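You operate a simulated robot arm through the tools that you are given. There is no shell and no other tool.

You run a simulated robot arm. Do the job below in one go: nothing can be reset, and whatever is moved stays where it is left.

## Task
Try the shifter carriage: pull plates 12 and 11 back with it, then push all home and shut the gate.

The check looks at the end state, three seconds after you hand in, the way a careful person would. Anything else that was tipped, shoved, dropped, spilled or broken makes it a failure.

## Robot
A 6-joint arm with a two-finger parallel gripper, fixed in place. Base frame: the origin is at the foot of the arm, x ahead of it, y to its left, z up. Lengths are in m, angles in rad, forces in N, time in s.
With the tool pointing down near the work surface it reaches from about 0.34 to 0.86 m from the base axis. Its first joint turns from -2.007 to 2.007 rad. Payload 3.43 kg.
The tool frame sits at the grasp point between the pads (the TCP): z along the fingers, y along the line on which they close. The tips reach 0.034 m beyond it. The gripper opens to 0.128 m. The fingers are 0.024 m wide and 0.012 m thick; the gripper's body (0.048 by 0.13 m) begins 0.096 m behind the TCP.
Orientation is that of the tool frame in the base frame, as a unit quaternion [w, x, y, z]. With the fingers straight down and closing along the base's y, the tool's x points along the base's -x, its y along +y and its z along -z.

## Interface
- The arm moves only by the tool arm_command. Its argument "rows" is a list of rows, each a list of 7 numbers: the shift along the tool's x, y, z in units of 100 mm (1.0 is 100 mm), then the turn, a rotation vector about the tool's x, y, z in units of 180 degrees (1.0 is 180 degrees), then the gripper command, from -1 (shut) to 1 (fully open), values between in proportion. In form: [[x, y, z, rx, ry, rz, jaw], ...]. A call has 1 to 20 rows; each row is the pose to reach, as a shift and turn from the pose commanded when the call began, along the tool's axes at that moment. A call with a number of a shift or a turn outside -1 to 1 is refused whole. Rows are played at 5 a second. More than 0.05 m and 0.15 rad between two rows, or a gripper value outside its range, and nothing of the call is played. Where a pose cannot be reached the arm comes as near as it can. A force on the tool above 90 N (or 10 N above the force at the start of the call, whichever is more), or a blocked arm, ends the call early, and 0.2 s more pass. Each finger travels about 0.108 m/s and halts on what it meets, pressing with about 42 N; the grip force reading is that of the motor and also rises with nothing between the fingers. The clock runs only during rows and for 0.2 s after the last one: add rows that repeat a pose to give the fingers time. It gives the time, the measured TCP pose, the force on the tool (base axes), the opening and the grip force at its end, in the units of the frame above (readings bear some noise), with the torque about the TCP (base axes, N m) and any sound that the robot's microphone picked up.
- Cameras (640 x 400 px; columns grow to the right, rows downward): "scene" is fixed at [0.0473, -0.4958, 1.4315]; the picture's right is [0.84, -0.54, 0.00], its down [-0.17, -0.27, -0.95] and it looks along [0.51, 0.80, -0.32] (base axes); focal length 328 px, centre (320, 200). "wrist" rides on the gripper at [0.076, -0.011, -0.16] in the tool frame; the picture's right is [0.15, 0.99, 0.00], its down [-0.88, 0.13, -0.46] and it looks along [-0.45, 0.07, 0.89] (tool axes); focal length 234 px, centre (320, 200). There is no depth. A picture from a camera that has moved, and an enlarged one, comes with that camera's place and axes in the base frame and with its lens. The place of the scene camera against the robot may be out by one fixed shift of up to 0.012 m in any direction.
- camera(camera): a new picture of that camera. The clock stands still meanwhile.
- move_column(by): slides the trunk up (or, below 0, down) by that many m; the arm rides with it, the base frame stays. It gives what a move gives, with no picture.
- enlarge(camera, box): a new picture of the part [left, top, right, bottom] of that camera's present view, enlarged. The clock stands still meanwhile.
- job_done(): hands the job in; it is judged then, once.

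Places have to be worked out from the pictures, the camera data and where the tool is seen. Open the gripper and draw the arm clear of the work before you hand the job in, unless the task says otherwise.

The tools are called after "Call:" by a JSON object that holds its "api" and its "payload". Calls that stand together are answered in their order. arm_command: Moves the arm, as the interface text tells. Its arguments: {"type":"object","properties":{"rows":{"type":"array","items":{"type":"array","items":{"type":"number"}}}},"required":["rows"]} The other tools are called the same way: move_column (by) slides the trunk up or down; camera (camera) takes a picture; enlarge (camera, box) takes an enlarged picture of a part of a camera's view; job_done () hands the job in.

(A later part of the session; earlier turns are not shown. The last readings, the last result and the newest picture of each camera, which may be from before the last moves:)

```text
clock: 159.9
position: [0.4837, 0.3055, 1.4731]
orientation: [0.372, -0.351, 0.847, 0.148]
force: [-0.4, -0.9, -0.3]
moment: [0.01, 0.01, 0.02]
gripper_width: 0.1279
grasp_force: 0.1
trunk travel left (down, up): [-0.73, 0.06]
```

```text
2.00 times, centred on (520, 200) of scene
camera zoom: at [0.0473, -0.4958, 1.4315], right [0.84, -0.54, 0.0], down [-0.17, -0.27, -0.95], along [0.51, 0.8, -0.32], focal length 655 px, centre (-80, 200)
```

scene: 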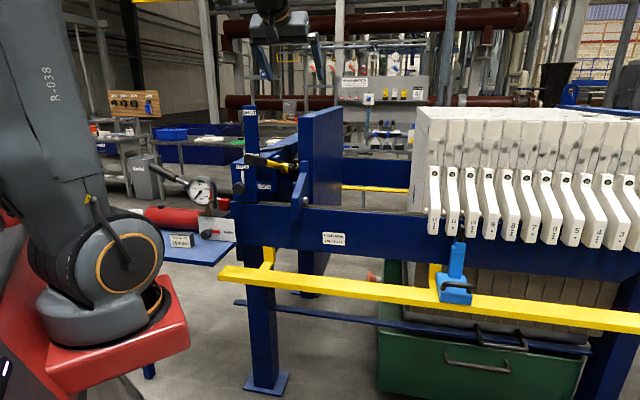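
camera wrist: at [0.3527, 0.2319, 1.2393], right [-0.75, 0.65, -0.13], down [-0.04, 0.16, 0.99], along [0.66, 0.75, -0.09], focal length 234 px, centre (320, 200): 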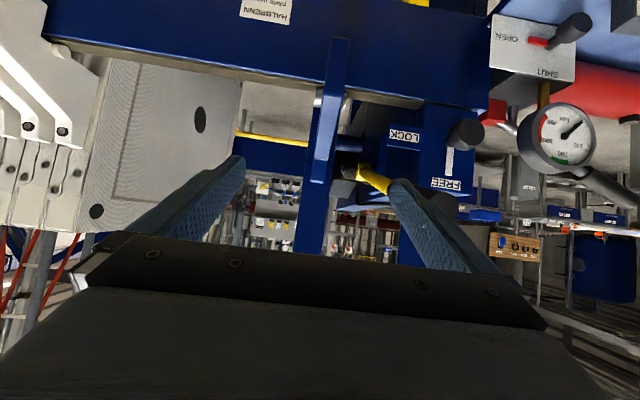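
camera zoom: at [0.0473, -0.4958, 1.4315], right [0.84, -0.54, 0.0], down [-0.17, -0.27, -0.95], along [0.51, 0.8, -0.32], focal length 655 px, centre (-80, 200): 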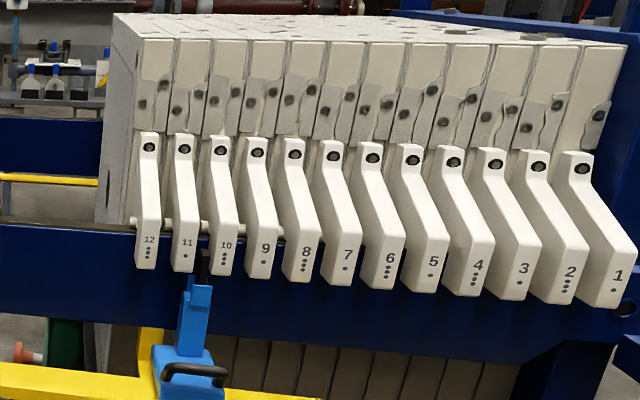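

Looking again, the block's top was tilted ~42° at the start and is still ~28° off level: it is only resting on the ram rod, whose rear end sticks out ~0.44 m behind. So the head (with its rod) must first be pushed home too; then the gate block can drop behind the rod and the lever reach SHUT. First I ease the lever back down so the block lifts off the rod: moving over it with shut fingers.

Call:
{"api": "arm_command", "payload": {"rows": [[0, 0.22, 0, 0, 0, 0, 0.4], [0, 0.45, 0, 0, 0, 0, -0.3], [0, 0.68, 0, 0, 0, 0, -1], [0, 0.9, 0, 0, 0, 0, -1]]}}

Call:
{"api": "arm_command", "payload": {"rows": [[-0.2, 0.22, 0.2, 0, 0, 0, -1], [-0.4, 0.44, 0.4, 0, 0, 0, -1], [-0.56, 0.66, 0.6, 0, 0, 0, -1], [-0.73, 0.86, 0.78, 0, 0, 0, -1]]}}

Call:
{"api": "move_column", "payload": {"by": -0.18}}

Call:
{"api": "camera", "payload": {"camera": "wrist"}}

Call:
{"api": "enlarge", "payload": {"camera": "scene", "box": [200, 80, 340, 210]}}

```text
clock: 160.9
position: [0.4203, 0.3683, 1.4724]
orientation: [0.373, -0.351, 0.846, 0.148]
force: [0.9, 0.1, -0.1]
moment: [-0.01, -0.01, -0.01]
gripper_width: 0.0003
grasp_force: 32.3
trunk travel left (down, up): [-0.73, 0.06]
```

```text
clock: 161.9
position: [0.4366, 0.5053, 1.4718]
orientation: [0.372, -0.352, 0.846, 0.149]
force: [0.3, 0.7, 0.0]
moment: [0.01, 0.01, 0.02]
gripper_width: 0.0
grasp_force: 33.3
trunk travel left (down, up): [-0.73, 0.06]
```

```text
clock: 163.9
position: [0.4363, 0.5057, 1.2935]
orientation: [0.373, -0.351, 0.846, 0.149]
force: [-0.5, -0.1, 0.2]
moment: [-0.01, 0.02, 0.05]
gripper_width: 0.0
grasp_force: 33.3
trunk travel left (down, up): [-0.55, 0.24]
```

```text
taken
camera wrist: at [0.3232, 0.3791, 1.3448], right [-0.77, 0.63, -0.12], down [0.09, 0.28, 0.95], along [0.64, 0.72, -0.27], focal length 234 px, centre (320, 200)
```

wrist: 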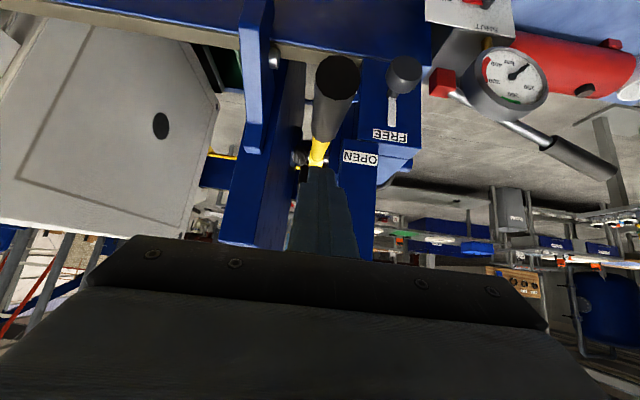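

```text
3.08 times, centred on (270, 145) of scene
camera zoom: at [0.0473, -0.4958, 1.4315], right [0.84, -0.54, 0.0], down [-0.17, -0.27, -0.95], along [0.51, 0.8, -0.32], focal length 1008 px, centre (474, 369)
```

zoom: 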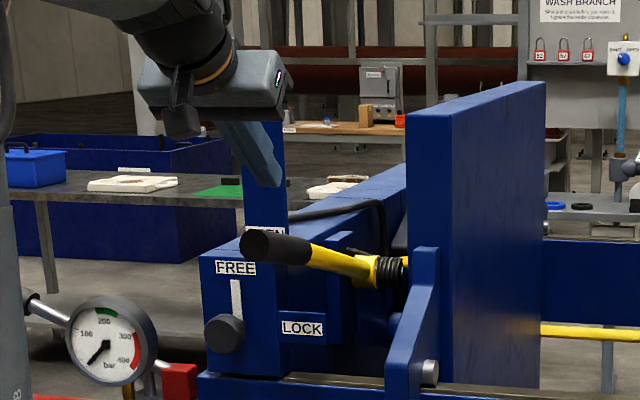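

Fingers are above the lever's grip, centred. Pressing it gently down by about 12°, back to near horizontal.

Call:
{"api": "arm_command", "payload": {"rows": [[0.15, 0, 0.14, 0, 0, 0, -1], [0.3, 0, 0.28, 0, 0, 0, -1], [0.45, 0, 0.42, 0, 0, 0, -1], [0.6, 0, 0.56, 0, 0, 0, -1], [0.75, 0, 0.7, 0, 0, 0, -1], [0.9, 0, 0.84, 0, 0, 0, -1]]}}

Call:
{"api": "enlarge", "payload": {"camera": "scene", "box": [200, 80, 340, 210]}}

```text
clock: 165.3
position: [0.4377, 0.5046, 1.1686]
orientation: [0.372, -0.352, 0.846, 0.148]
force: [-0.2, 0.4, -0.1]
moment: [-0.02, 0.0, 0.03]
gripper_width: 0.0001
grasp_force: 33.4
trunk travel left (down, up): [-0.55, 0.24]
```

```text
3.08 times, centred on (270, 145) of scene
camera zoom: at [0.0473, -0.4958, 1.4315], right [0.84, -0.54, 0.0], down [-0.17, -0.27, -0.95], along [0.51, 0.8, -0.32], focal length 1008 px, centre (474, 369)
```

zoom: 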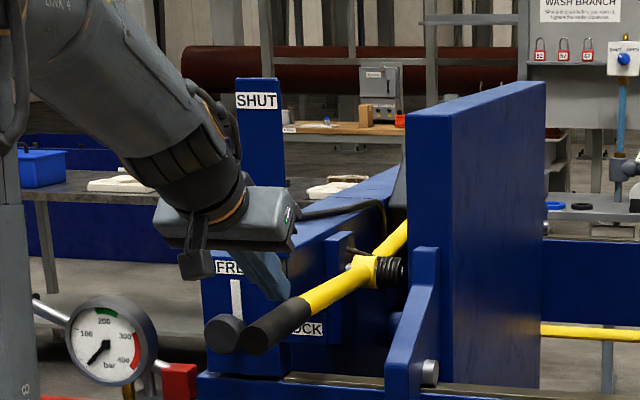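

The lever is back near its starting position and the block is up again, clear of the rod. Now I retreat, move to the right of the lever and turn the gripper into the pushing orientation used for the plates.

Call:
{"api": "arm_command", "payload": {"rows": [[0, 0, -0.4, 0, 0, 0, -1], [0, 0, -0.8, 0, 0, 0, -1], [0, -0.3, -1.0, 0, 0, 0, -1], [0, -0.62, -1.0, 0, 0.03, 0, -1], [0, -0.95, -1.0, 0, 0.061, 0, -1]]}}

Call:
{"api": "arm_command", "payload": {"rows": [[0, -0.2, 0, 0, 0, 0.0455, -1], [0, -0.4, 0, 0, 0, 0.091, -1], [0, -0.6, 0, 0, 0, 0.1365, -1], [0, -0.8, 0, 0, 0, 0.182, -1], [0, -0.8, 0, 0, 0, 0.2275, -1], [0, -0.8, 0, 0, 0, 0.273, -1], [0, -0.8, 0, 0, 0, 0.3185, -1], [0, -0.8, 0, 0, 0, 0.364, -1], [0, -0.8, 0, 0, 0, 0.4095, -1], [0, -0.8, 0, 0, 0, 0.455, -1], [0, -0.8, 0, 0, 0, 0.5, -1]]}}

Call:
{"api": "camera", "payload": {"camera": "wrist"}}

Call:
{"api": "camera", "payload": {"camera": "scene"}}

```text
clock: 166.5
position: [0.4531, 0.3865, 1.2382]
orientation: [0.289, -0.364, 0.878, 0.114]
force: [-0.1, 0.2, 0.3]
moment: [-0.03, -0.05, -0.03]
gripper_width: 0.0
grasp_force: 32.8
trunk travel left (down, up): [-0.55, 0.24]
```

```text
clock: 168.9
position: [0.5086, 0.328, 1.2399]
orientation: [0.124, 0.363, 0.878, 0.286]
force: [0.7, 0.8, 0.1]
moment: [-0.04, 0.03, 0.02]
gripper_width: 0.0003
grasp_force: 32.9
trunk travel left (down, up): [-0.55, 0.24]
```

```text
taken
camera wrist: at [0.3797, 0.3114, 1.3598], right [0.46, 0.67, 0.58], down [0.5, -0.74, 0.45], along [0.73, 0.08, -0.67], focal length 234 px, centre (320, 200)
```

wrist: 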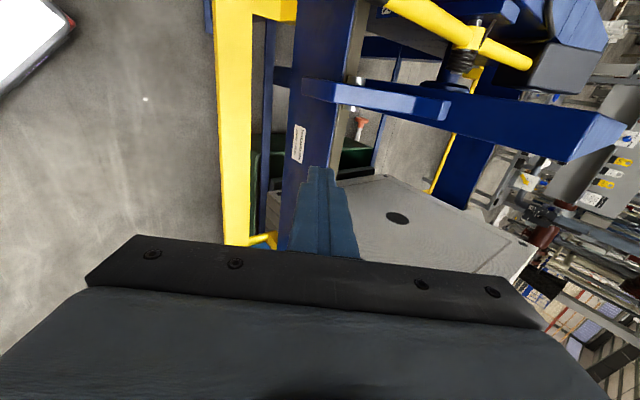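

```text
taken
```

scene: 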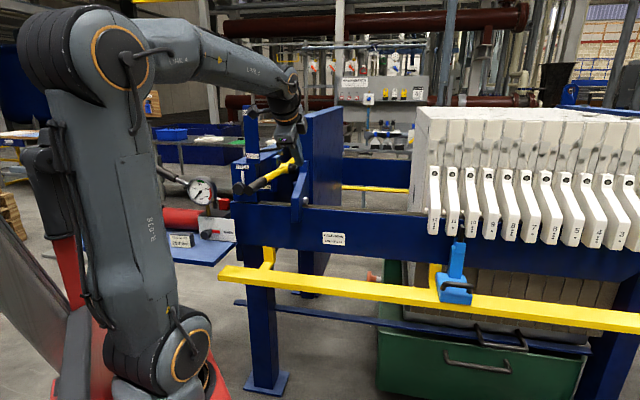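

Good view of the hub and grey block from the right. Zooming there before pushing the head.

Call:
{"api": "enlarge", "payload": {"camera": "wrist", "box": [370, 0, 640, 170]}}

Call:
{"api": "enlarge", "payload": {"camera": "wrist", "box": [270, 50, 480, 200]}}

```text
2.35 times, centred on (505, 85) of wrist
camera zoom: at [0.3797, 0.3114, 1.3598], right [0.46, 0.67, 0.58], down [0.5, -0.74, 0.45], along [0.73, 0.08, -0.67], focal length 551 px, centre (-115, 471)
```

zoom: 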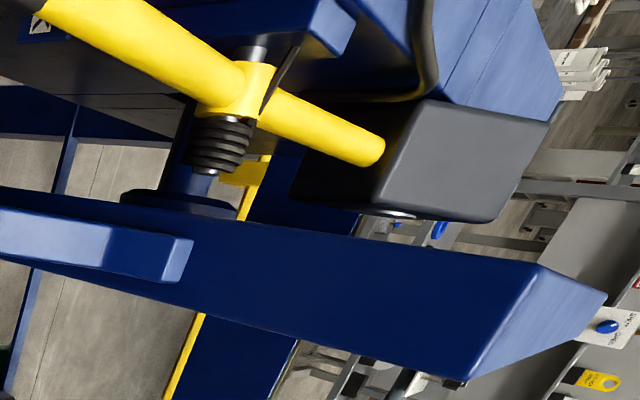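

```text
2.67 times, centred on (375, 125) of wrist
camera zoom: at [0.3797, 0.3114, 1.3598], right [0.46, 0.67, 0.58], down [0.5, -0.74, 0.45], along [0.73, 0.08, -0.67], focal length 624 px, centre (173, 400)
```

zoom: 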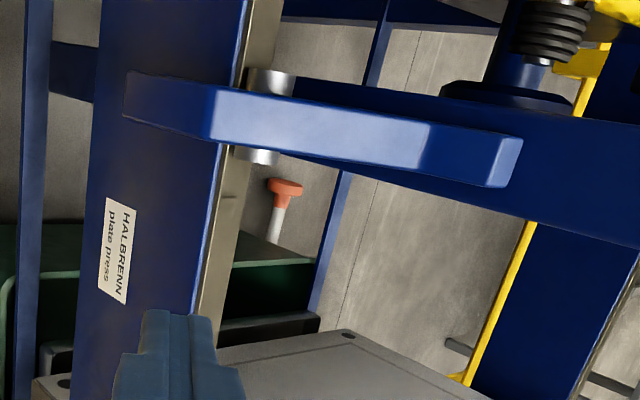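

That view settles it: the grey block with its steel thrust pad sits on the lever's tail, a swing-down spacer meant to drop behind the rod once the head is home. Now I bring the shut fingers to the −p side of the head's arm (p≈0.035), right of the lever.

Call:
{"api": "arm_command", "payload": {"rows": [[0.23, -0.04, 0.07, 0, 0, 0, -1], [0.46, -0.08, 0.14, 0, 0, 0, -1], [0.7, -0.12, 0.21, 0, 0, 0, -1], [0.93, -0.16, 0.28, 0, 0, 0, -1]]}}

Call:
{"api": "camera", "payload": {"camera": "wrist"}}

Call:
{"api": "enlarge", "payload": {"camera": "scene", "box": [200, 80, 340, 240]}}

```text
clock: 169.9
position: [0.4457, 0.3977, 1.2064]
orientation: [0.125, 0.364, 0.878, 0.285]
force: [1.0, 1.0, 0.7]
moment: [0.03, -0.01, -0.04]
gripper_width: 0.0
grasp_force: 32.8
trunk travel left (down, up): [-0.55, 0.24]
```

```text
taken
camera wrist: at [0.3169, 0.3795, 1.3265], right [0.46, 0.67, 0.58], down [0.5, -0.74, 0.45], along [0.73, 0.09, -0.67], focal length 234 px, centre (320, 200)
```

wrist: 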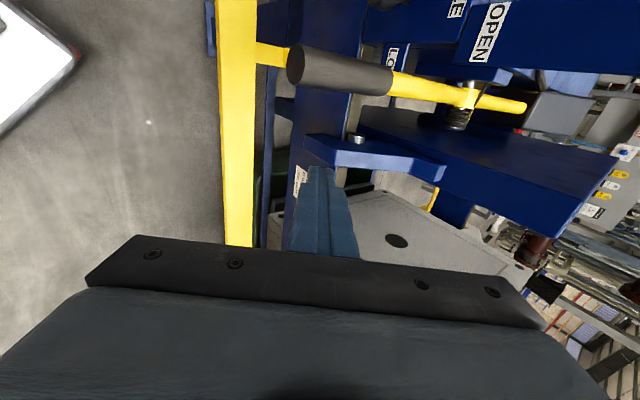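

```text
2.50 times, centred on (270, 160) of scene
camera zoom: at [0.0473, -0.4958, 1.4315], right [0.84, -0.54, 0.0], down [-0.17, -0.27, -0.95], along [0.51, 0.8, -0.32], focal length 819 px, centre (445, 300)
```

zoom: 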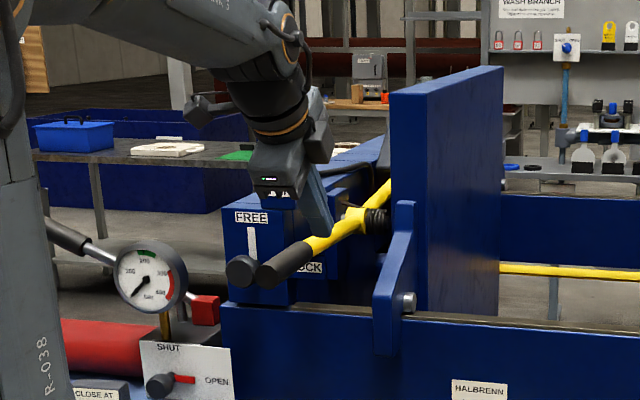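

Slot between lever and head arm is about 7 cm wide; I aim for p≈0.014 and advance in two steps, checking in between.

Call:
{"api": "arm_command", "payload": {"rows": [[0.1, 0.02, 0.1, 0, 0, 0, -1], [0.2, 0.03, 0.3, 0, 0, 0, -1], [0.2, 0.04, 0.55, 0, 0, 0, -1], [0.2, 0.06, 0.8, 0, 0, 0, -1], [0.2, 0.06, 1.0, 0, 0, 0, -1]]}}

Call:
{"api": "camera", "payload": {"camera": "wrist"}}

Call:
{"api": "enlarge", "payload": {"camera": "scene", "box": [200, 80, 340, 240]}}

```text
clock: 171.1
position: [0.4781, 0.4571, 1.1287]
orientation: [0.125, 0.363, 0.878, 0.286]
force: [1.8, -0.2, 0.1]
moment: [0.01, -0.03, 0.03]
gripper_width: 0.0
grasp_force: 33.6
trunk travel left (down, up): [-0.55, 0.24]
```

```text
taken
camera wrist: at [0.3492, 0.4387, 1.249], right [0.46, 0.67, 0.58], down [0.5, -0.74, 0.45], along [0.73, 0.08, -0.67], focal length 234 px, centre (320, 200)
```

wrist: 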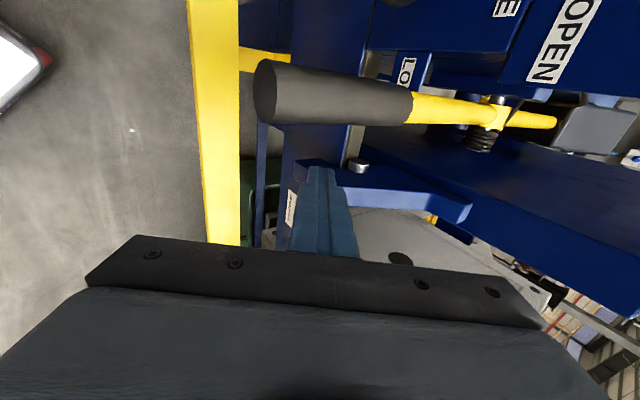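

```text
2.50 times, centred on (270, 160) of scene
camera zoom: at [0.0473, -0.4958, 1.4315], right [0.84, -0.54, 0.0], down [-0.17, -0.27, -0.95], along [0.51, 0.8, -0.32], focal length 819 px, centre (445, 300)
```

zoom: 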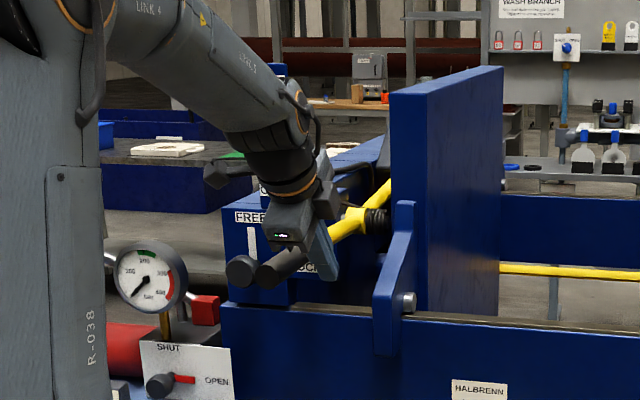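

Still well placed between lever and head arm. A further 5 mm toward the lever for clearance, and advance the last 10 cm.

Call:
{"api": "arm_command", "payload": {"rows": [[0.05, 0.02, 0.2, 0, 0, 0, -1], [0.05, 0.03, 0.4, 0, 0, 0, -1], [0.05, 0.04, 0.6, 0, 0, 0, -1], [0.05, 0.06, 0.8, 0, 0, 0, -1], [0.05, 0.06, 1.0, 0, 0, 0, -1]]}}

Call:
{"api": "camera", "payload": {"camera": "wrist"}}

Call:
{"api": "enlarge", "payload": {"camera": "scene", "box": [200, 80, 340, 240]}}

```text
clock: 172.3
position: [0.5202, 0.5029, 1.052]
orientation: [0.124, 0.363, 0.878, 0.286]
force: [0.1, 0.4, 0.1]
moment: [0.0, 0.01, -0.01]
gripper_width: 0.0
grasp_force: 33.4
trunk travel left (down, up): [-0.55, 0.24]
```

```text
taken
camera wrist: at [0.3916, 0.486, 1.1722], right [0.46, 0.67, 0.58], down [0.5, -0.74, 0.45], along [0.73, 0.08, -0.67], focal length 234 px, centre (320, 200)
```

wrist: 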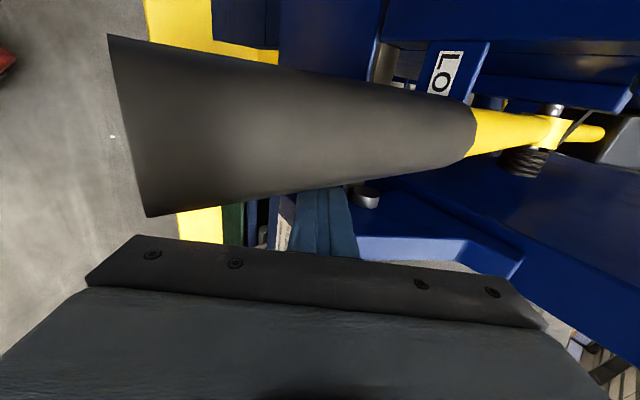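

```text
2.50 times, centred on (270, 160) of scene
camera zoom: at [0.0473, -0.4958, 1.4315], right [0.84, -0.54, 0.0], down [-0.17, -0.27, -0.95], along [0.51, 0.8, -0.32], focal length 819 px, centre (445, 300)
```

zoom: 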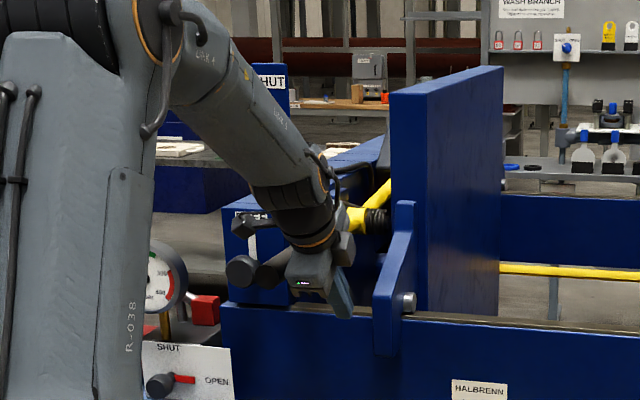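

Fingers are beside the head arm with no contact. Now pushing +p slowly against it.

Call:
{"api": "arm_command", "payload": {"rows": [[-0.06, 0, 0, 0, 0, 0, -1], [-0.12, 0, 0, 0, 0, 0, -1], [-0.18, 0, 0, 0, 0, 0, -1], [-0.24, 0, 0, 0, 0, 0, -1], [-0.3, 0, 0, 0, 0, 0, -1]]}}

Call:
{"api": "enlarge", "payload": {"camera": "scene", "box": [225, 150, 345, 225]}}

```text
clock: 173.5
position: [0.5411, 0.4852, 1.0515]
orientation: [0.124, 0.363, 0.878, 0.285]
force: [-4.3, 4.4, -0.5]
moment: [0.16, 0.12, 0.14]
gripper_width: 0.0
grasp_force: 33.2
trunk travel left (down, up): [-0.55, 0.24]
```

```text
5.33 times, centred on (285, 188) of scene
camera zoom: at [0.0473, -0.4958, 1.4315], right [0.84, -0.54, 0.0], down [-0.17, -0.27, -0.95], along [0.51, 0.8, -0.32], focal length 1748 px, centre (507, 267)
```

zoom: 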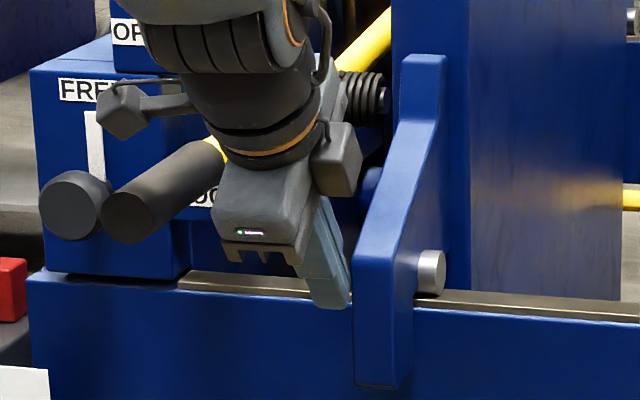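

Contact made (6 N), head not yet moved. Pushing on gently in small increments.

Call:
{"api": "arm_command", "payload": {"rows": [[-0.03, 0, 0, 0, 0, 0, -1], [-0.06, 0, 0, 0, 0, 0, -1], [-0.09, 0, 0, 0, 0, 0, -1], [-0.12, 0, 0, 0, 0, 0, -1]]}}

Call:
{"api": "enlarge", "payload": {"camera": "scene", "box": [225, 150, 345, 225]}}

```text
clock: 174.5
position: [0.5495, 0.4758, 1.0517]
orientation: [0.124, 0.363, 0.878, 0.286]
force: [-0.1, 0.5, 0.3]
moment: [-0.02, 0.03, -0.03]
gripper_width: 0.0
grasp_force: 33.3
trunk travel left (down, up): [-0.55, 0.24]
```

```text
5.33 times, centred on (285, 188) of scene
camera zoom: at [0.0473, -0.4958, 1.4315], right [0.84, -0.54, 0.0], down [-0.17, -0.27, -0.95], along [0.51, 0.8, -0.32], focal length 1748 px, centre (507, 267)
```

zoom: 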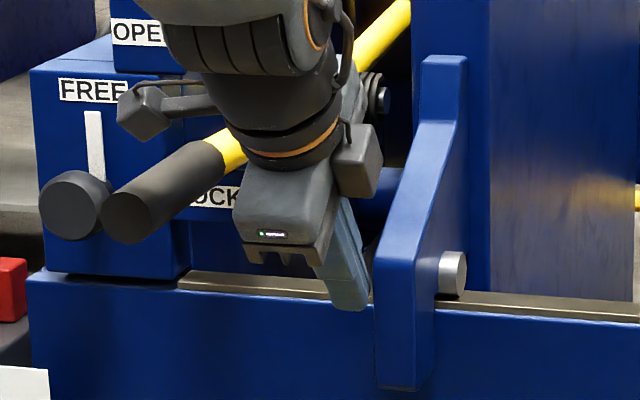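

The head glides forward easily (it moved ~15 mm with a few newtons): it is indeed a free-rolling part meant to be pushed home. Continuing in 0.1 m steps at moderate speed.

Call:
{"api": "arm_command", "payload": {"rows": [[-0.12, 0, 0, 0, 0, 0, -1], [-0.25, 0, 0, 0, 0, 0, -1], [-0.38, 0, 0, 0, 0, 0, -1], [-0.5, 0, 0, 0, 0, 0, -1], [-0.63, 0, 0, 0, 0, 0, -1], [-0.75, 0, 0, 0, 0, 0, -1], [-0.88, 0, 0, 0, 0, 0, -1], [-1.0, 0, 0, 0, 0, 0, -1]]}}

Call:
{"api": "arm_command", "payload": {"rows": [[-0.12, 0, 0, 0, 0, 0, -1], [-0.25, 0, 0, 0, 0, 0, -1], [-0.38, 0, 0, 0, 0, 0, -1], [-0.5, 0, 0, 0, 0, 0, -1], [-0.63, 0, 0, 0, 0, 0, -1], [-0.75, 0, 0, 0, 0, 0, -1], [-0.88, 0, 0, 0, 0, 0, -1], [-1.0, 0, 0, 0, 0, 0, -1]]}}

Call:
{"api": "camera", "payload": {"camera": "scene"}}

Call:
{"api": "camera", "payload": {"camera": "wrist"}}

```text
clock: 176.3
position: [0.6177, 0.4066, 1.0539]
orientation: [0.123, 0.362, 0.879, 0.285]
force: [-7.7, 8.5, -0.3]
moment: [0.13, 0.32, 0.24]
gripper_width: 0.0
grasp_force: 32.8
trunk travel left (down, up): [-0.55, 0.24]
```

```text
clock: 178.1
position: [0.6911, 0.3319, 1.0543]
orientation: [0.125, 0.365, 0.877, 0.285]
force: [-0.7, 0.5, 0.2]
moment: [-0.04, -0.02, -0.02]
gripper_width: 0.0
grasp_force: 32.5
trunk travel left (down, up): [-0.55, 0.24]
```

```text
taken
```

scene: 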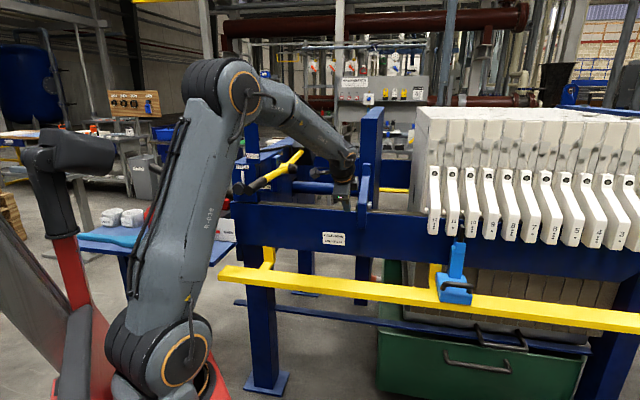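

```text
taken
camera wrist: at [0.563, 0.3139, 1.1752], right [0.46, 0.67, 0.58], down [0.5, -0.74, 0.46], along [0.74, 0.08, -0.67], focal length 234 px, centre (320, 200)
```

wrist: 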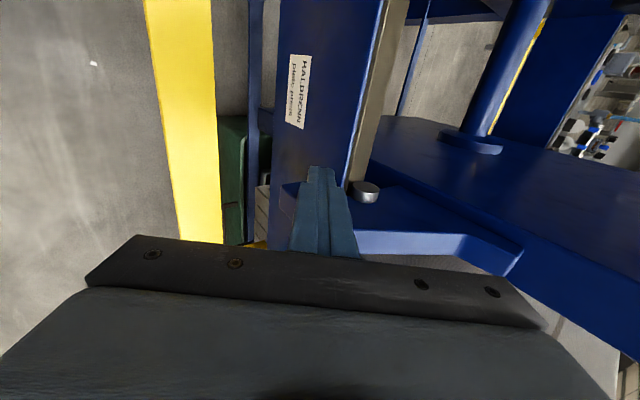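

The head and its rod are rolling forward nicely at ~11 N. Another 0.1 m, then slow to contact.

Call:
{"api": "arm_command", "payload": {"rows": [[-0.12, 0, 0, 0, 0, 0, -1], [-0.25, 0, 0, 0, 0, 0, -1], [-0.38, 0, 0, 0, 0, 0, -1], [-0.5, 0, 0, 0, 0, 0, -1], [-0.63, 0, 0, 0, 0, 0, -1], [-0.75, 0, 0, 0, 0, 0, -1], [-0.88, 0, 0, 0, 0, 0, -1], [-1.0, 0, 0, 0, 0, 0, -1]]}}

Call:
{"api": "enlarge", "payload": {"camera": "scene", "box": [230, 90, 470, 260]}}

```text
clock: 179.9
position: [0.7618, 0.2637, 1.0561]
orientation: [0.125, 0.362, 0.878, 0.286]
force: [0.5, -0.7, -0.5]
moment: [0.0, 0.0, -0.03]
gripper_width: 0.0001
grasp_force: 33.2
trunk travel left (down, up): [-0.55, 0.24]
```

```text
2.35 times, centred on (350, 175) of scene
camera zoom: at [0.0473, -0.4958, 1.4315], right [0.84, -0.54, 0.0], down [-0.17, -0.27, -0.95], along [0.51, 0.8, -0.32], focal length 771 px, centre (249, 259)
```

zoom: 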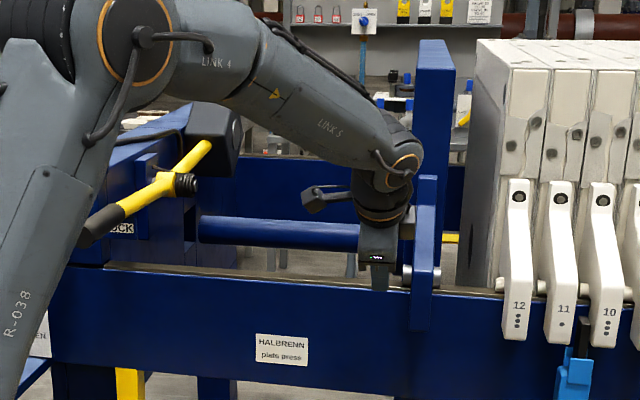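

About 0.1 m or less remains. Slower now.

Call:
{"api": "arm_command", "payload": {"rows": [[-0.08, 0, 0, 0, 0, 0, -1], [-0.16, 0, 0, 0, 0, 0, -1], [-0.24, 0, 0, 0, 0, 0, -1], [-0.32, 0, 0, 0, 0, 0, -1], [-0.4, 0, 0, 0, 0, 0, -1], [-0.48, 0, 0, 0, 0, 0, -1]]}}

Call:
{"api": "enlarge", "payload": {"camera": "scene", "box": [340, 90, 500, 260]}}

```text
clock: 181.3
position: [0.796, 0.2278, 1.0553]
orientation: [0.126, 0.364, 0.878, 0.286]
force: [-2.0, 6.0, 0.0]
moment: [0.1, 0.14, 0.13]
gripper_width: 0.0
grasp_force: 32.9
trunk travel left (down, up): [-0.55, 0.24]
```

```text
2.35 times, centred on (420, 175) of scene
camera zoom: at [0.0473, -0.4958, 1.4315], right [0.84, -0.54, 0.0], down [-0.17, -0.27, -0.95], along [0.51, 0.8, -0.32], focal length 771 px, centre (85, 259)
```

zoom: 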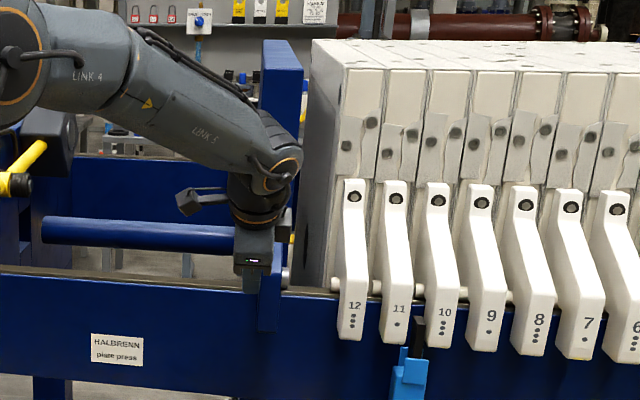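

Rod's rear end is now emerging near the gate's place. Continuing slowly until the head meets plate 12.

Call:
{"api": "arm_command", "payload": {"rows": [[-0.06, 0, 0, 0, 0, 0, -1], [-0.12, 0, 0, 0, 0, 0, -1], [-0.18, 0, 0, 0, 0, 0, -1], [-0.24, 0, 0, 0, 0, 0, -1], [-0.3, 0, 0, 0, 0, 0, -1]]}}

Call:
{"api": "enlarge", "payload": {"camera": "scene", "box": [340, 90, 500, 260]}}

```text
clock: 182.5
position: [0.8176, 0.2017, 1.0579]
orientation: [0.126, 0.365, 0.877, 0.286]
force: [-0.8, -0.1, -0.5]
moment: [0.01, 0.01, 0.0]
gripper_width: 0.0002
grasp_force: 33.5
trunk travel left (down, up): [-0.55, 0.24]
```

```text
2.35 times, centred on (420, 175) of scene
camera zoom: at [0.0473, -0.4958, 1.4315], right [0.84, -0.54, 0.0], down [-0.17, -0.27, -0.95], along [0.51, 0.8, -0.32], focal length 771 px, centre (85, 259)
```

zoom: 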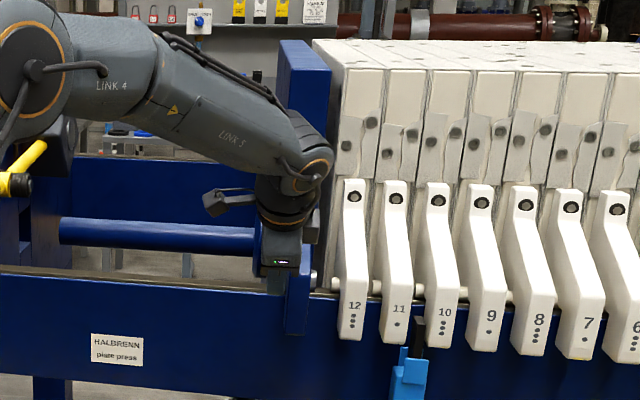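

Nearly there. Continuing in 4 mm steps.

Call:
{"api": "arm_command", "payload": {"rows": [[-0.04, 0, 0, 0, 0, 0, -1], [-0.08, 0, 0, 0, 0, 0, -1], [-0.12, 0, 0, 0, 0, 0, -1], [-0.16, 0, 0, 0, 0, 0, -1], [-0.2, 0, 0, 0, 0, 0, -1]]}}

Call:
{"api": "enlarge", "payload": {"camera": "scene", "box": [340, 90, 500, 260]}}

```text
clock: 183.7
position: [0.8294, 0.195, 1.0569]
orientation: [0.122, 0.363, 0.879, 0.286]
force: [-9.4, 7.2, 1.9]
moment: [0.14, 0.34, 0.17]
gripper_width: 0.0001
grasp_force: 32.6
trunk travel left (down, up): [-0.55, 0.24]
```

```text
2.35 times, centred on (420, 175) of scene
camera zoom: at [0.0473, -0.4958, 1.4315], right [0.84, -0.54, 0.0], down [-0.17, -0.27, -0.95], along [0.51, 0.8, -0.32], focal length 771 px, centre (85, 259)
```

zoom: 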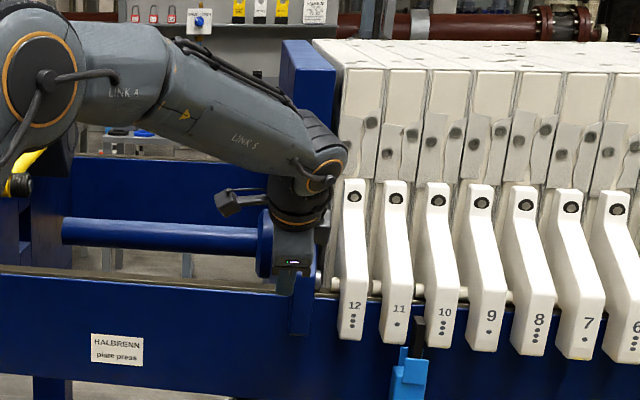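

Force ~12 N, still rolling. A few more millimetres to feel the pack.

Call:
{"api": "arm_command", "payload": {"rows": [[-0.03, 0, 0, 0, 0, 0, -1], [-0.06, 0, 0, 0, 0, 0, -1], [-0.09, 0, 0, 0, 0, 0, -1], [-0.12, 0, 0, 0, 0, 0, -1]]}}

Call:
{"api": "enlarge", "payload": {"camera": "scene", "box": [390, 90, 450, 230]}}

```text
clock: 184.7
position: [0.8366, 0.1866, 1.0576]
orientation: [0.122, 0.362, 0.879, 0.285]
force: [-23.8, 11.6, 1.4]
moment: [0.26, 0.72, 0.37]
gripper_width: 0.0
grasp_force: 33.0
trunk travel left (down, up): [-0.55, 0.24]
```

```text
2.86 times, centred on (420, 160) of scene
camera zoom: at [0.0473, -0.4958, 1.4315], right [0.84, -0.54, 0.0], down [-0.17, -0.27, -0.95], along [0.51, 0.8, -0.32], focal length 936 px, centre (34, 314)
```

zoom: 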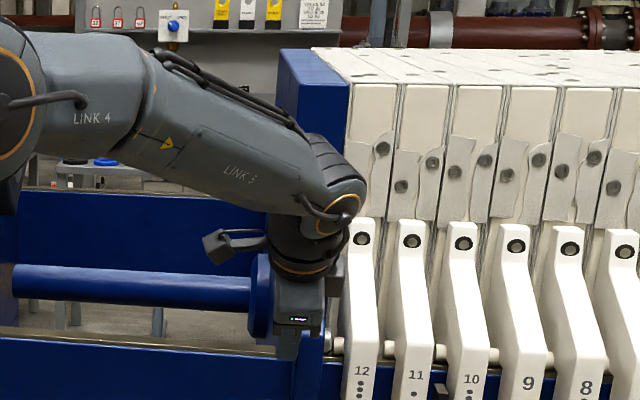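

Force has risen to 25 N – likely touching plate 12. A little more to seat it.

Call:
{"api": "arm_command", "payload": {"rows": [[-0.02, 0, 0, 0, 0, 0, -1], [-0.04, 0, 0, 0, 0, 0, -1], [-0.05, 0, 0, 0, 0, 0, -1]]}}

Call:
{"api": "enlarge", "payload": {"camera": "scene", "box": [230, 90, 470, 260]}}

```text
clock: 185.5
position: [0.8367, 0.1857, 1.0572]
orientation: [0.119, 0.36, 0.88, 0.285]
force: [-53.7, 31.2, -1.1]
moment: [1.26, 0.99, 0.86]
gripper_width: 0.0001
grasp_force: 32.8
trunk travel left (down, up): [-0.55, 0.24]
```

```text
2.35 times, centred on (350, 175) of scene
camera zoom: at [0.0473, -0.4958, 1.4315], right [0.84, -0.54, 0.0], down [-0.17, -0.27, -0.95], along [0.51, 0.8, -0.32], focal length 771 px, centre (249, 259)
```

zoom: 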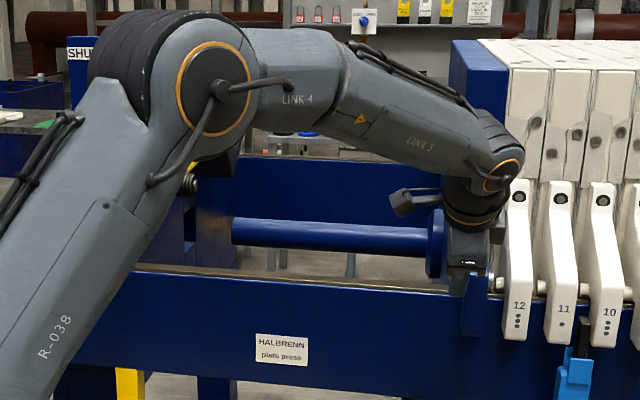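

60 N and no further movement: the head is tight against plate 12, and there's now an open gap between the crossbeam and the rod's rear end for the gate block. Backing off and withdrawing.

Call:
{"api": "arm_command", "payload": {"rows": [[0.1, 0, 0, 0, 0, 0, -1], [0.25, 0, 0, 0, 0, 0, -1], [0.4, 0, 0, 0, 0, 0, -1], [0.4, -0.1, -0.3, 0, 0, 0, -1], [0.4, -0.2, -0.6, 0, 0, 0, -1], [0.4, -0.3, -0.95, 0, 0, 0, -1]]}}

Call:
{"api": "arm_command", "payload": {"rows": [[0.25, 0, -0.1, 0, 0, 0, -1], [0.5, 0, -0.2, 0, 0, 0, -0.5], [0.75, 0, -0.3, 0, 0, 0, 0], [1.0, 0, -0.4, 0, 0, 0, 0]]}}

Call:
{"api": "arm_command", "payload": {"rows": [[0.25, 0, -0.05, 0, 0, 0, 0], [0.5, 0, -0.1, 0, 0, 0, 0], [0.75, 0, -0.15, 0, 0, 0, 0], [1.0, 0, -0.2, 0, 0, 0, 0]]}}

Call:
{"api": "camera", "payload": {"camera": "scene"}}

Call:
{"api": "camera", "payload": {"camera": "wrist"}}

```text
clock: 186.9
position: [0.7561, 0.1524, 1.114]
orientation: [0.123, 0.363, 0.878, 0.286]
force: [0.0, -0.2, 0.3]
moment: [-0.02, 0.05, 0.02]
gripper_width: 0.0001
grasp_force: 33.6
trunk travel left (down, up): [-0.55, 0.24]
```

```text
clock: 187.9
position: [0.6676, 0.2075, 1.1458]
orientation: [0.124, 0.362, 0.879, 0.286]
force: [-0.1, -1.2, -0.4]
moment: [0.02, 0.05, -0.01]
gripper_width: 0.0638
grasp_force: 0.1
trunk travel left (down, up): [-0.55, 0.24]
```

```text
clock: 188.9
position: [0.59, 0.27, 1.1617]
orientation: [0.124, 0.363, 0.878, 0.286]
force: [0.1, -0.6, -0.8]
moment: [0.02, 0.0, 0.01]
gripper_width: 0.064
grasp_force: 0.1
trunk travel left (down, up): [-0.55, 0.24]
```

```text
taken
```

scene: 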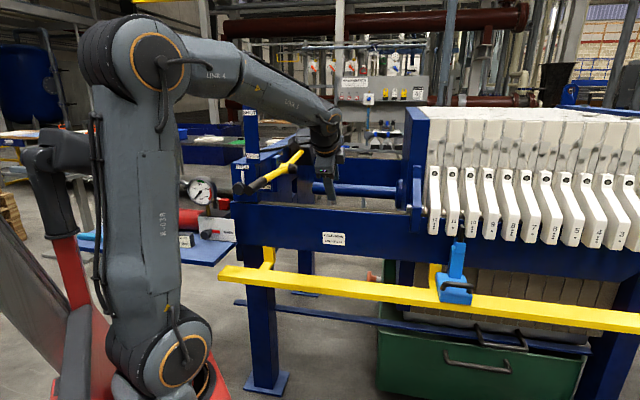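

```text
taken
camera wrist: at [0.4611, 0.2514, 1.282], right [0.46, 0.67, 0.58], down [0.5, -0.74, 0.45], along [0.73, 0.08, -0.67], focal length 234 px, centre (320, 200)
```

wrist: 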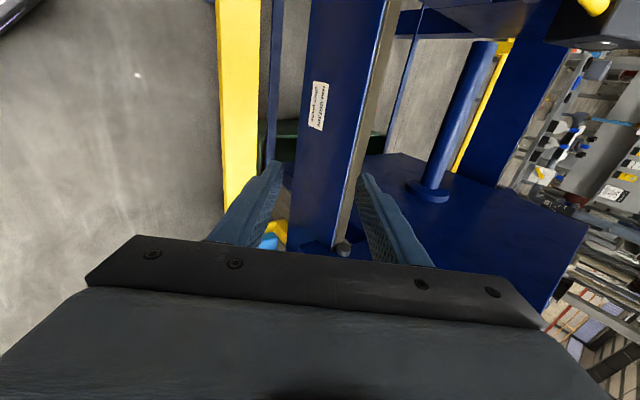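

Head is home against the pack. Now I roll the gripper back −90° for the lever, and look at the gap behind the rod.

Call:
{"api": "arm_command", "payload": {"rows": [[0, 0, -0.1, 0, 0, -0.0455, -0.3], [0, 0, -0.2, 0, 0, -0.091, -0.6], [0, 0, -0.3, 0, 0, -0.1365, -1], [0, 0, -0.3, 0, 0, -0.182, -1], [0, 0, -0.3, 0, 0, -0.2275, -1], [0, 0, -0.3, 0, 0, -0.273, -1], [0, 0, -0.3, 0, 0, -0.3185, -1], [0, 0, -0.3, 0, 0, -0.364, -1], [0, 0, -0.3, 0, 0, -0.4095, -1], [0, 0, -0.3, 0, 0, -0.455, -1], [0, 0, -0.3, 0, 0, -0.5, -1]]}}

Call:
{"api": "arm_command", "payload": {"rows": [[0, 0, 0, 0, -0.03, 0, -1], [0, 0, 0, 0, -0.061, 0, -1]]}}

Call:
{"api": "camera", "payload": {"camera": "wrist"}}

Call:
{"api": "enlarge", "payload": {"camera": "scene", "box": [230, 90, 470, 260]}}

```text
clock: 191.3
position: [0.5773, 0.258, 1.1846]
orientation: [0.29, -0.365, 0.878, 0.113]
force: [-0.6, 0.0, -0.2]
moment: [0.01, 0.0, 0.01]
gripper_width: 0.0
grasp_force: 32.6
trunk travel left (down, up): [-0.55, 0.24]
```

```text
clock: 191.9
position: [0.5766, 0.2587, 1.1857]
orientation: [0.373, -0.352, 0.846, 0.149]
force: [-0.7, 0.5, -0.9]
moment: [-0.03, 0.04, 0.01]
gripper_width: 0.0
grasp_force: 33.1
trunk travel left (down, up): [-0.55, 0.24]
```

```text
taken
camera wrist: at [0.4645, 0.1313, 1.2373], right [-0.77, 0.63, -0.12], down [0.09, 0.28, 0.95], along [0.64, 0.72, -0.27], focal length 234 px, centre (320, 200)
```

wrist: 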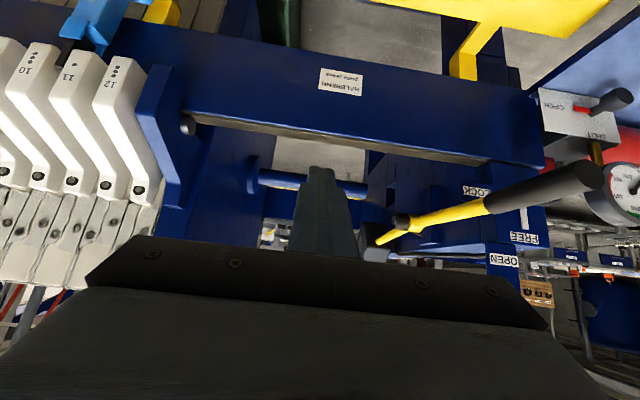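

```text
2.35 times, centred on (350, 175) of scene
camera zoom: at [0.0473, -0.4958, 1.4315], right [0.84, -0.54, 0.0], down [-0.17, -0.27, -0.95], along [0.51, 0.8, -0.32], focal length 771 px, centre (249, 259)
```

zoom: 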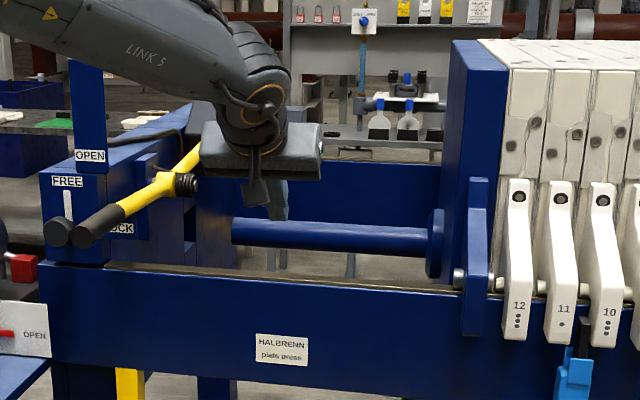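

Call:
{"api": "enlarge", "payload": {"camera": "wrist", "box": [230, 130, 440, 280]}}

Call:
{"api": "enlarge", "payload": {"camera": "scene", "box": [270, 130, 370, 210]}}

```text
2.67 times, centred on (335, 205) of wrist
camera zoom: at [0.4645, 0.1313, 1.2373], right [-0.77, 0.63, -0.12], down [0.09, 0.28, 0.95], along [0.64, 0.72, -0.27], focal length 624 px, centre (280, 187)
```

zoom: 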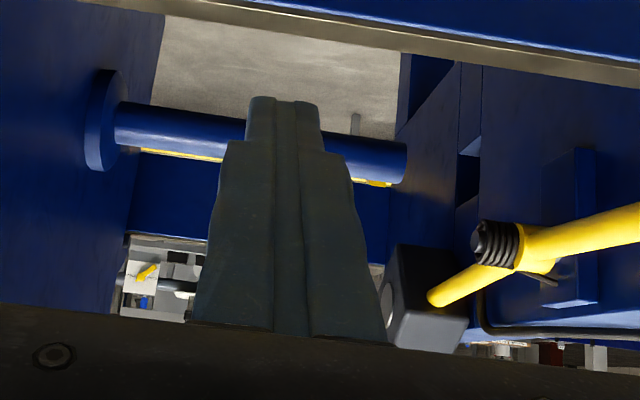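

```text
5.00 times, centred on (320, 170) of scene
camera zoom: at [0.0473, -0.4958, 1.4315], right [0.84, -0.54, 0.0], down [-0.17, -0.27, -0.95], along [0.51, 0.8, -0.32], focal length 1638 px, centre (320, 350)
```

zoom: 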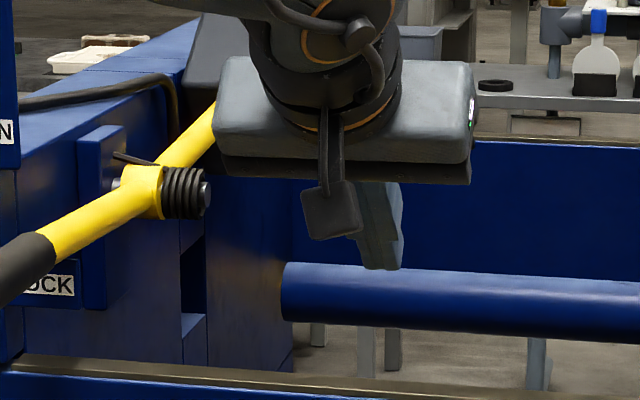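

Rod end and the block's thrust face line up (both p≈−0.005), so the gate should just fit. I move low in front of the lever again to lift it from beneath.

Call:
{"api": "arm_command", "payload": {"rows": [[0.1, 0.24, 0.04, 0, 0, 0, -1], [0.2, 0.48, 0.08, 0, 0, 0, -1], [0.3, 0.72, 0.12, 0, 0, 0, -1], [0.4, 0.95, 0.155, 0, 0, 0, -1]]}}

Call:
{"api": "arm_command", "payload": {"rows": [[0.08, 0.24, 0.08, 0, 0, 0, -1], [0.16, 0.48, 0.15, 0, 0, 0, -1], [0.24, 0.72, 0.23, 0, 0, 0, -1], [0.33, 0.95, 0.31, 0, 0, 0, -1]]}}

Call:
{"api": "arm_command", "payload": {"rows": [[0.08, 0.22, 0.08, 0, 0, 0, -1], [0.16, 0.44, 0.15, 0, 0, 0, -1], [0.24, 0.66, 0.23, 0, 0, 0, -1], [0.33, 0.85, 0.31, 0, 0, 0, -1]]}}

Call:
{"api": "camera", "payload": {"camera": "wrist"}}

Call:
{"api": "enlarge", "payload": {"camera": "scene", "box": [200, 90, 340, 240]}}

```text
clock: 192.9
position: [0.4984, 0.3136, 1.1449]
orientation: [0.373, -0.352, 0.846, 0.149]
force: [0.8, -0.1, 0.4]
moment: [-0.01, 0.02, 0.0]
gripper_width: 0.0001
grasp_force: 33.3
trunk travel left (down, up): [-0.55, 0.24]
```

```text
clock: 193.9
position: [0.4328, 0.3806, 1.0989]
orientation: [0.373, -0.352, 0.846, 0.148]
force: [-0.1, -0.3, 0.6]
moment: [0.03, 0.01, 0.0]
gripper_width: 0.0
grasp_force: 33.0
trunk travel left (down, up): [-0.55, 0.24]
```

```text
clock: 194.9
position: [0.3738, 0.4416, 1.0516]
orientation: [0.372, -0.352, 0.846, 0.149]
force: [0.4, -0.2, 0.2]
moment: [0.03, 0.03, 0.02]
gripper_width: 0.0001
grasp_force: 32.9
trunk travel left (down, up): [-0.55, 0.24]
```

```text
taken
camera wrist: at [0.2607, 0.3143, 1.1043], right [-0.77, 0.63, -0.12], down [0.09, 0.29, 0.95], along [0.63, 0.72, -0.27], focal length 234 px, centre (320, 200)
```

wrist: 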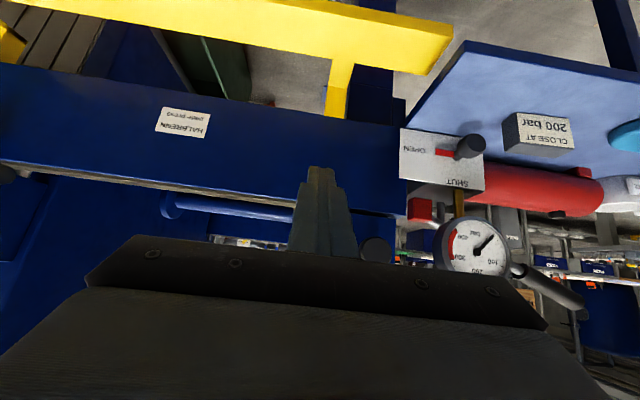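

```text
2.67 times, centred on (270, 165) of scene
camera zoom: at [0.0473, -0.4958, 1.4315], right [0.84, -0.54, 0.0], down [-0.17, -0.27, -0.95], along [0.51, 0.8, -0.32], focal length 874 px, centre (453, 293)
```

zoom: 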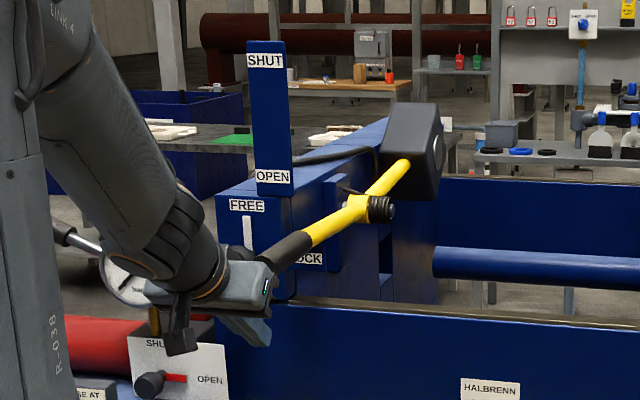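

Now the whole gate is visible: lever, hammer-like block with its thrust button, and the rod end beside the gap below it. Moving forward under the lever's end.

Call:
{"api": "arm_command", "payload": {"rows": [[-0.08, -0.01, 0.09, 0, 0, 0, -1], [-0.17, -0.02, 0.18, 0, 0, 0, -1], [-0.25, -0.02, 0.27, 0, 0, 0, -1]]}}

Call:
{"api": "arm_command", "payload": {"rows": [[-0.15, 0, -0.12, 0, 0, 0, -1], [-0.29, 0, -0.24, 0, 0, 0, -1], [-0.44, 0, -0.37, 0, 0, 0, -1], [-0.58, 0, -0.5, 0, 0, 0, -1], [-0.73, 0, -0.64, 0, 0, 0, -1]]}}

Call:
{"api": "enlarge", "payload": {"camera": "scene", "box": [200, 90, 340, 240]}}

```text
clock: 195.7
position: [0.401, 0.4666, 1.0509]
orientation: [0.371, -0.352, 0.846, 0.148]
force: [-1.2, 1.1, -0.2]
moment: [-0.02, 0.01, 0.01]
gripper_width: 0.0001
grasp_force: 33.1
trunk travel left (down, up): [-0.55, 0.24]
```

```text
clock: 196.9
position: [0.4022, 0.4685, 1.1506]
orientation: [0.373, -0.352, 0.846, 0.149]
force: [0.6, 0.6, -0.1]
moment: [-0.02, 0.01, 0.0]
gripper_width: 0.0001
grasp_force: 33.2
trunk travel left (down, up): [-0.55, 0.24]
```

```text
2.67 times, centred on (270, 165) of scene
camera zoom: at [0.0473, -0.4958, 1.4315], right [0.84, -0.54, 0.0], down [-0.17, -0.27, -0.95], along [0.51, 0.8, -0.32], focal length 874 px, centre (453, 293)
```

zoom: 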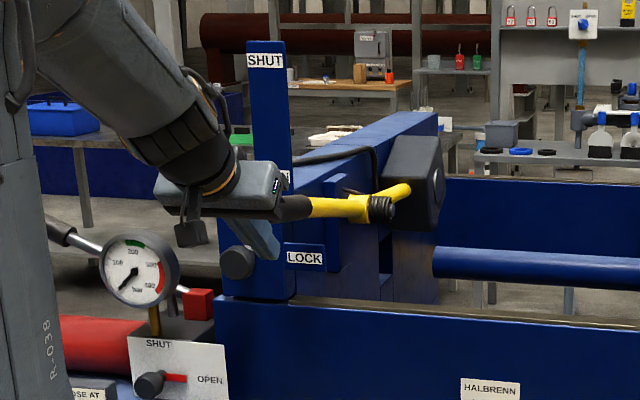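

Lever at ~10°, block descending freely into the gap. Continuing to ~20°.

Call:
{"api": "arm_command", "payload": {"rows": [[-0.11, 0, -0.07, 0, 0, 0, -1], [-0.23, 0, -0.135, 0, 0, 0, -1], [-0.34, 0, -0.2, 0, 0, 0, -1], [-0.46, 0, -0.26, 0, 0, 0, -1], [-0.575, 0, -0.317, 0, 0, 0, -1]]}}

Call:
{"api": "enlarge", "payload": {"camera": "scene", "box": [200, 90, 340, 240]}}

```text
clock: 198.1
position: [0.4125, 0.4795, 1.2131]
orientation: [0.372, -0.351, 0.846, 0.149]
force: [0.5, 0.3, 0.3]
moment: [0.0, 0.01, -0.02]
gripper_width: 0.0
grasp_force: 33.0
trunk travel left (down, up): [-0.55, 0.24]
```

```text
2.67 times, centred on (270, 165) of scene
camera zoom: at [0.0473, -0.4958, 1.4315], right [0.84, -0.54, 0.0], down [-0.17, -0.27, -0.95], along [0.51, 0.8, -0.32], focal length 874 px, centre (453, 293)
```

zoom: 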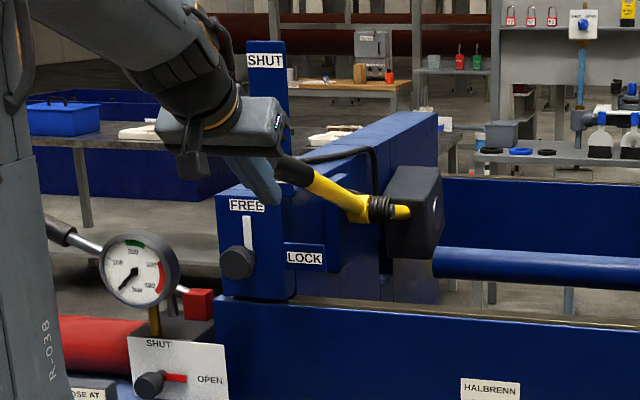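

It's now past the former stop (~20°) and the block is slipping in beside the rod end. Continuing to ~30°.

Call:
{"api": "arm_command", "payload": {"rows": [[-0.13, 0, -0.06, 0, 0, 0, -1], [-0.26, 0, -0.11, 0, 0, 0, -1], [-0.39, 0, -0.16, 0, 0, 0, -1], [-0.52, 0, -0.2, 0, 0, 0, -1], [-0.655, 0, -0.241, 0, 0, 0, -1]]}}

Call:
{"api": "enlarge", "payload": {"camera": "scene", "box": [200, 90, 340, 240]}}

```text
clock: 199.3
position: [0.432, 0.5011, 1.2771]
orientation: [0.373, -0.351, 0.846, 0.147]
force: [0.7, 0.0, -0.1]
moment: [0.0, 0.01, 0.01]
gripper_width: 0.0
grasp_force: 32.7
trunk travel left (down, up): [-0.55, 0.24]
```

```text
2.67 times, centred on (270, 165) of scene
camera zoom: at [0.0473, -0.4958, 1.4315], right [0.84, -0.54, 0.0], down [-0.17, -0.27, -0.95], along [0.51, 0.8, -0.32], focal length 874 px, centre (453, 293)
```

zoom: 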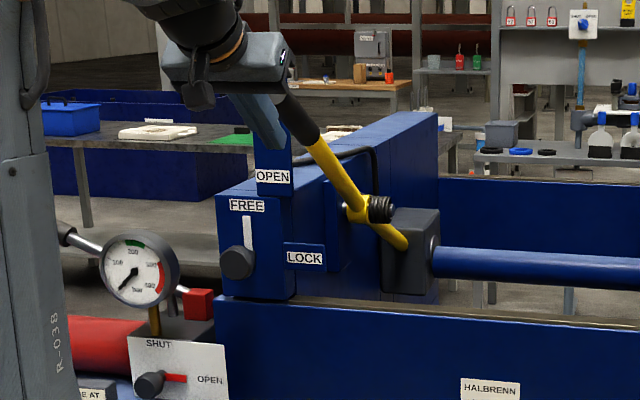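

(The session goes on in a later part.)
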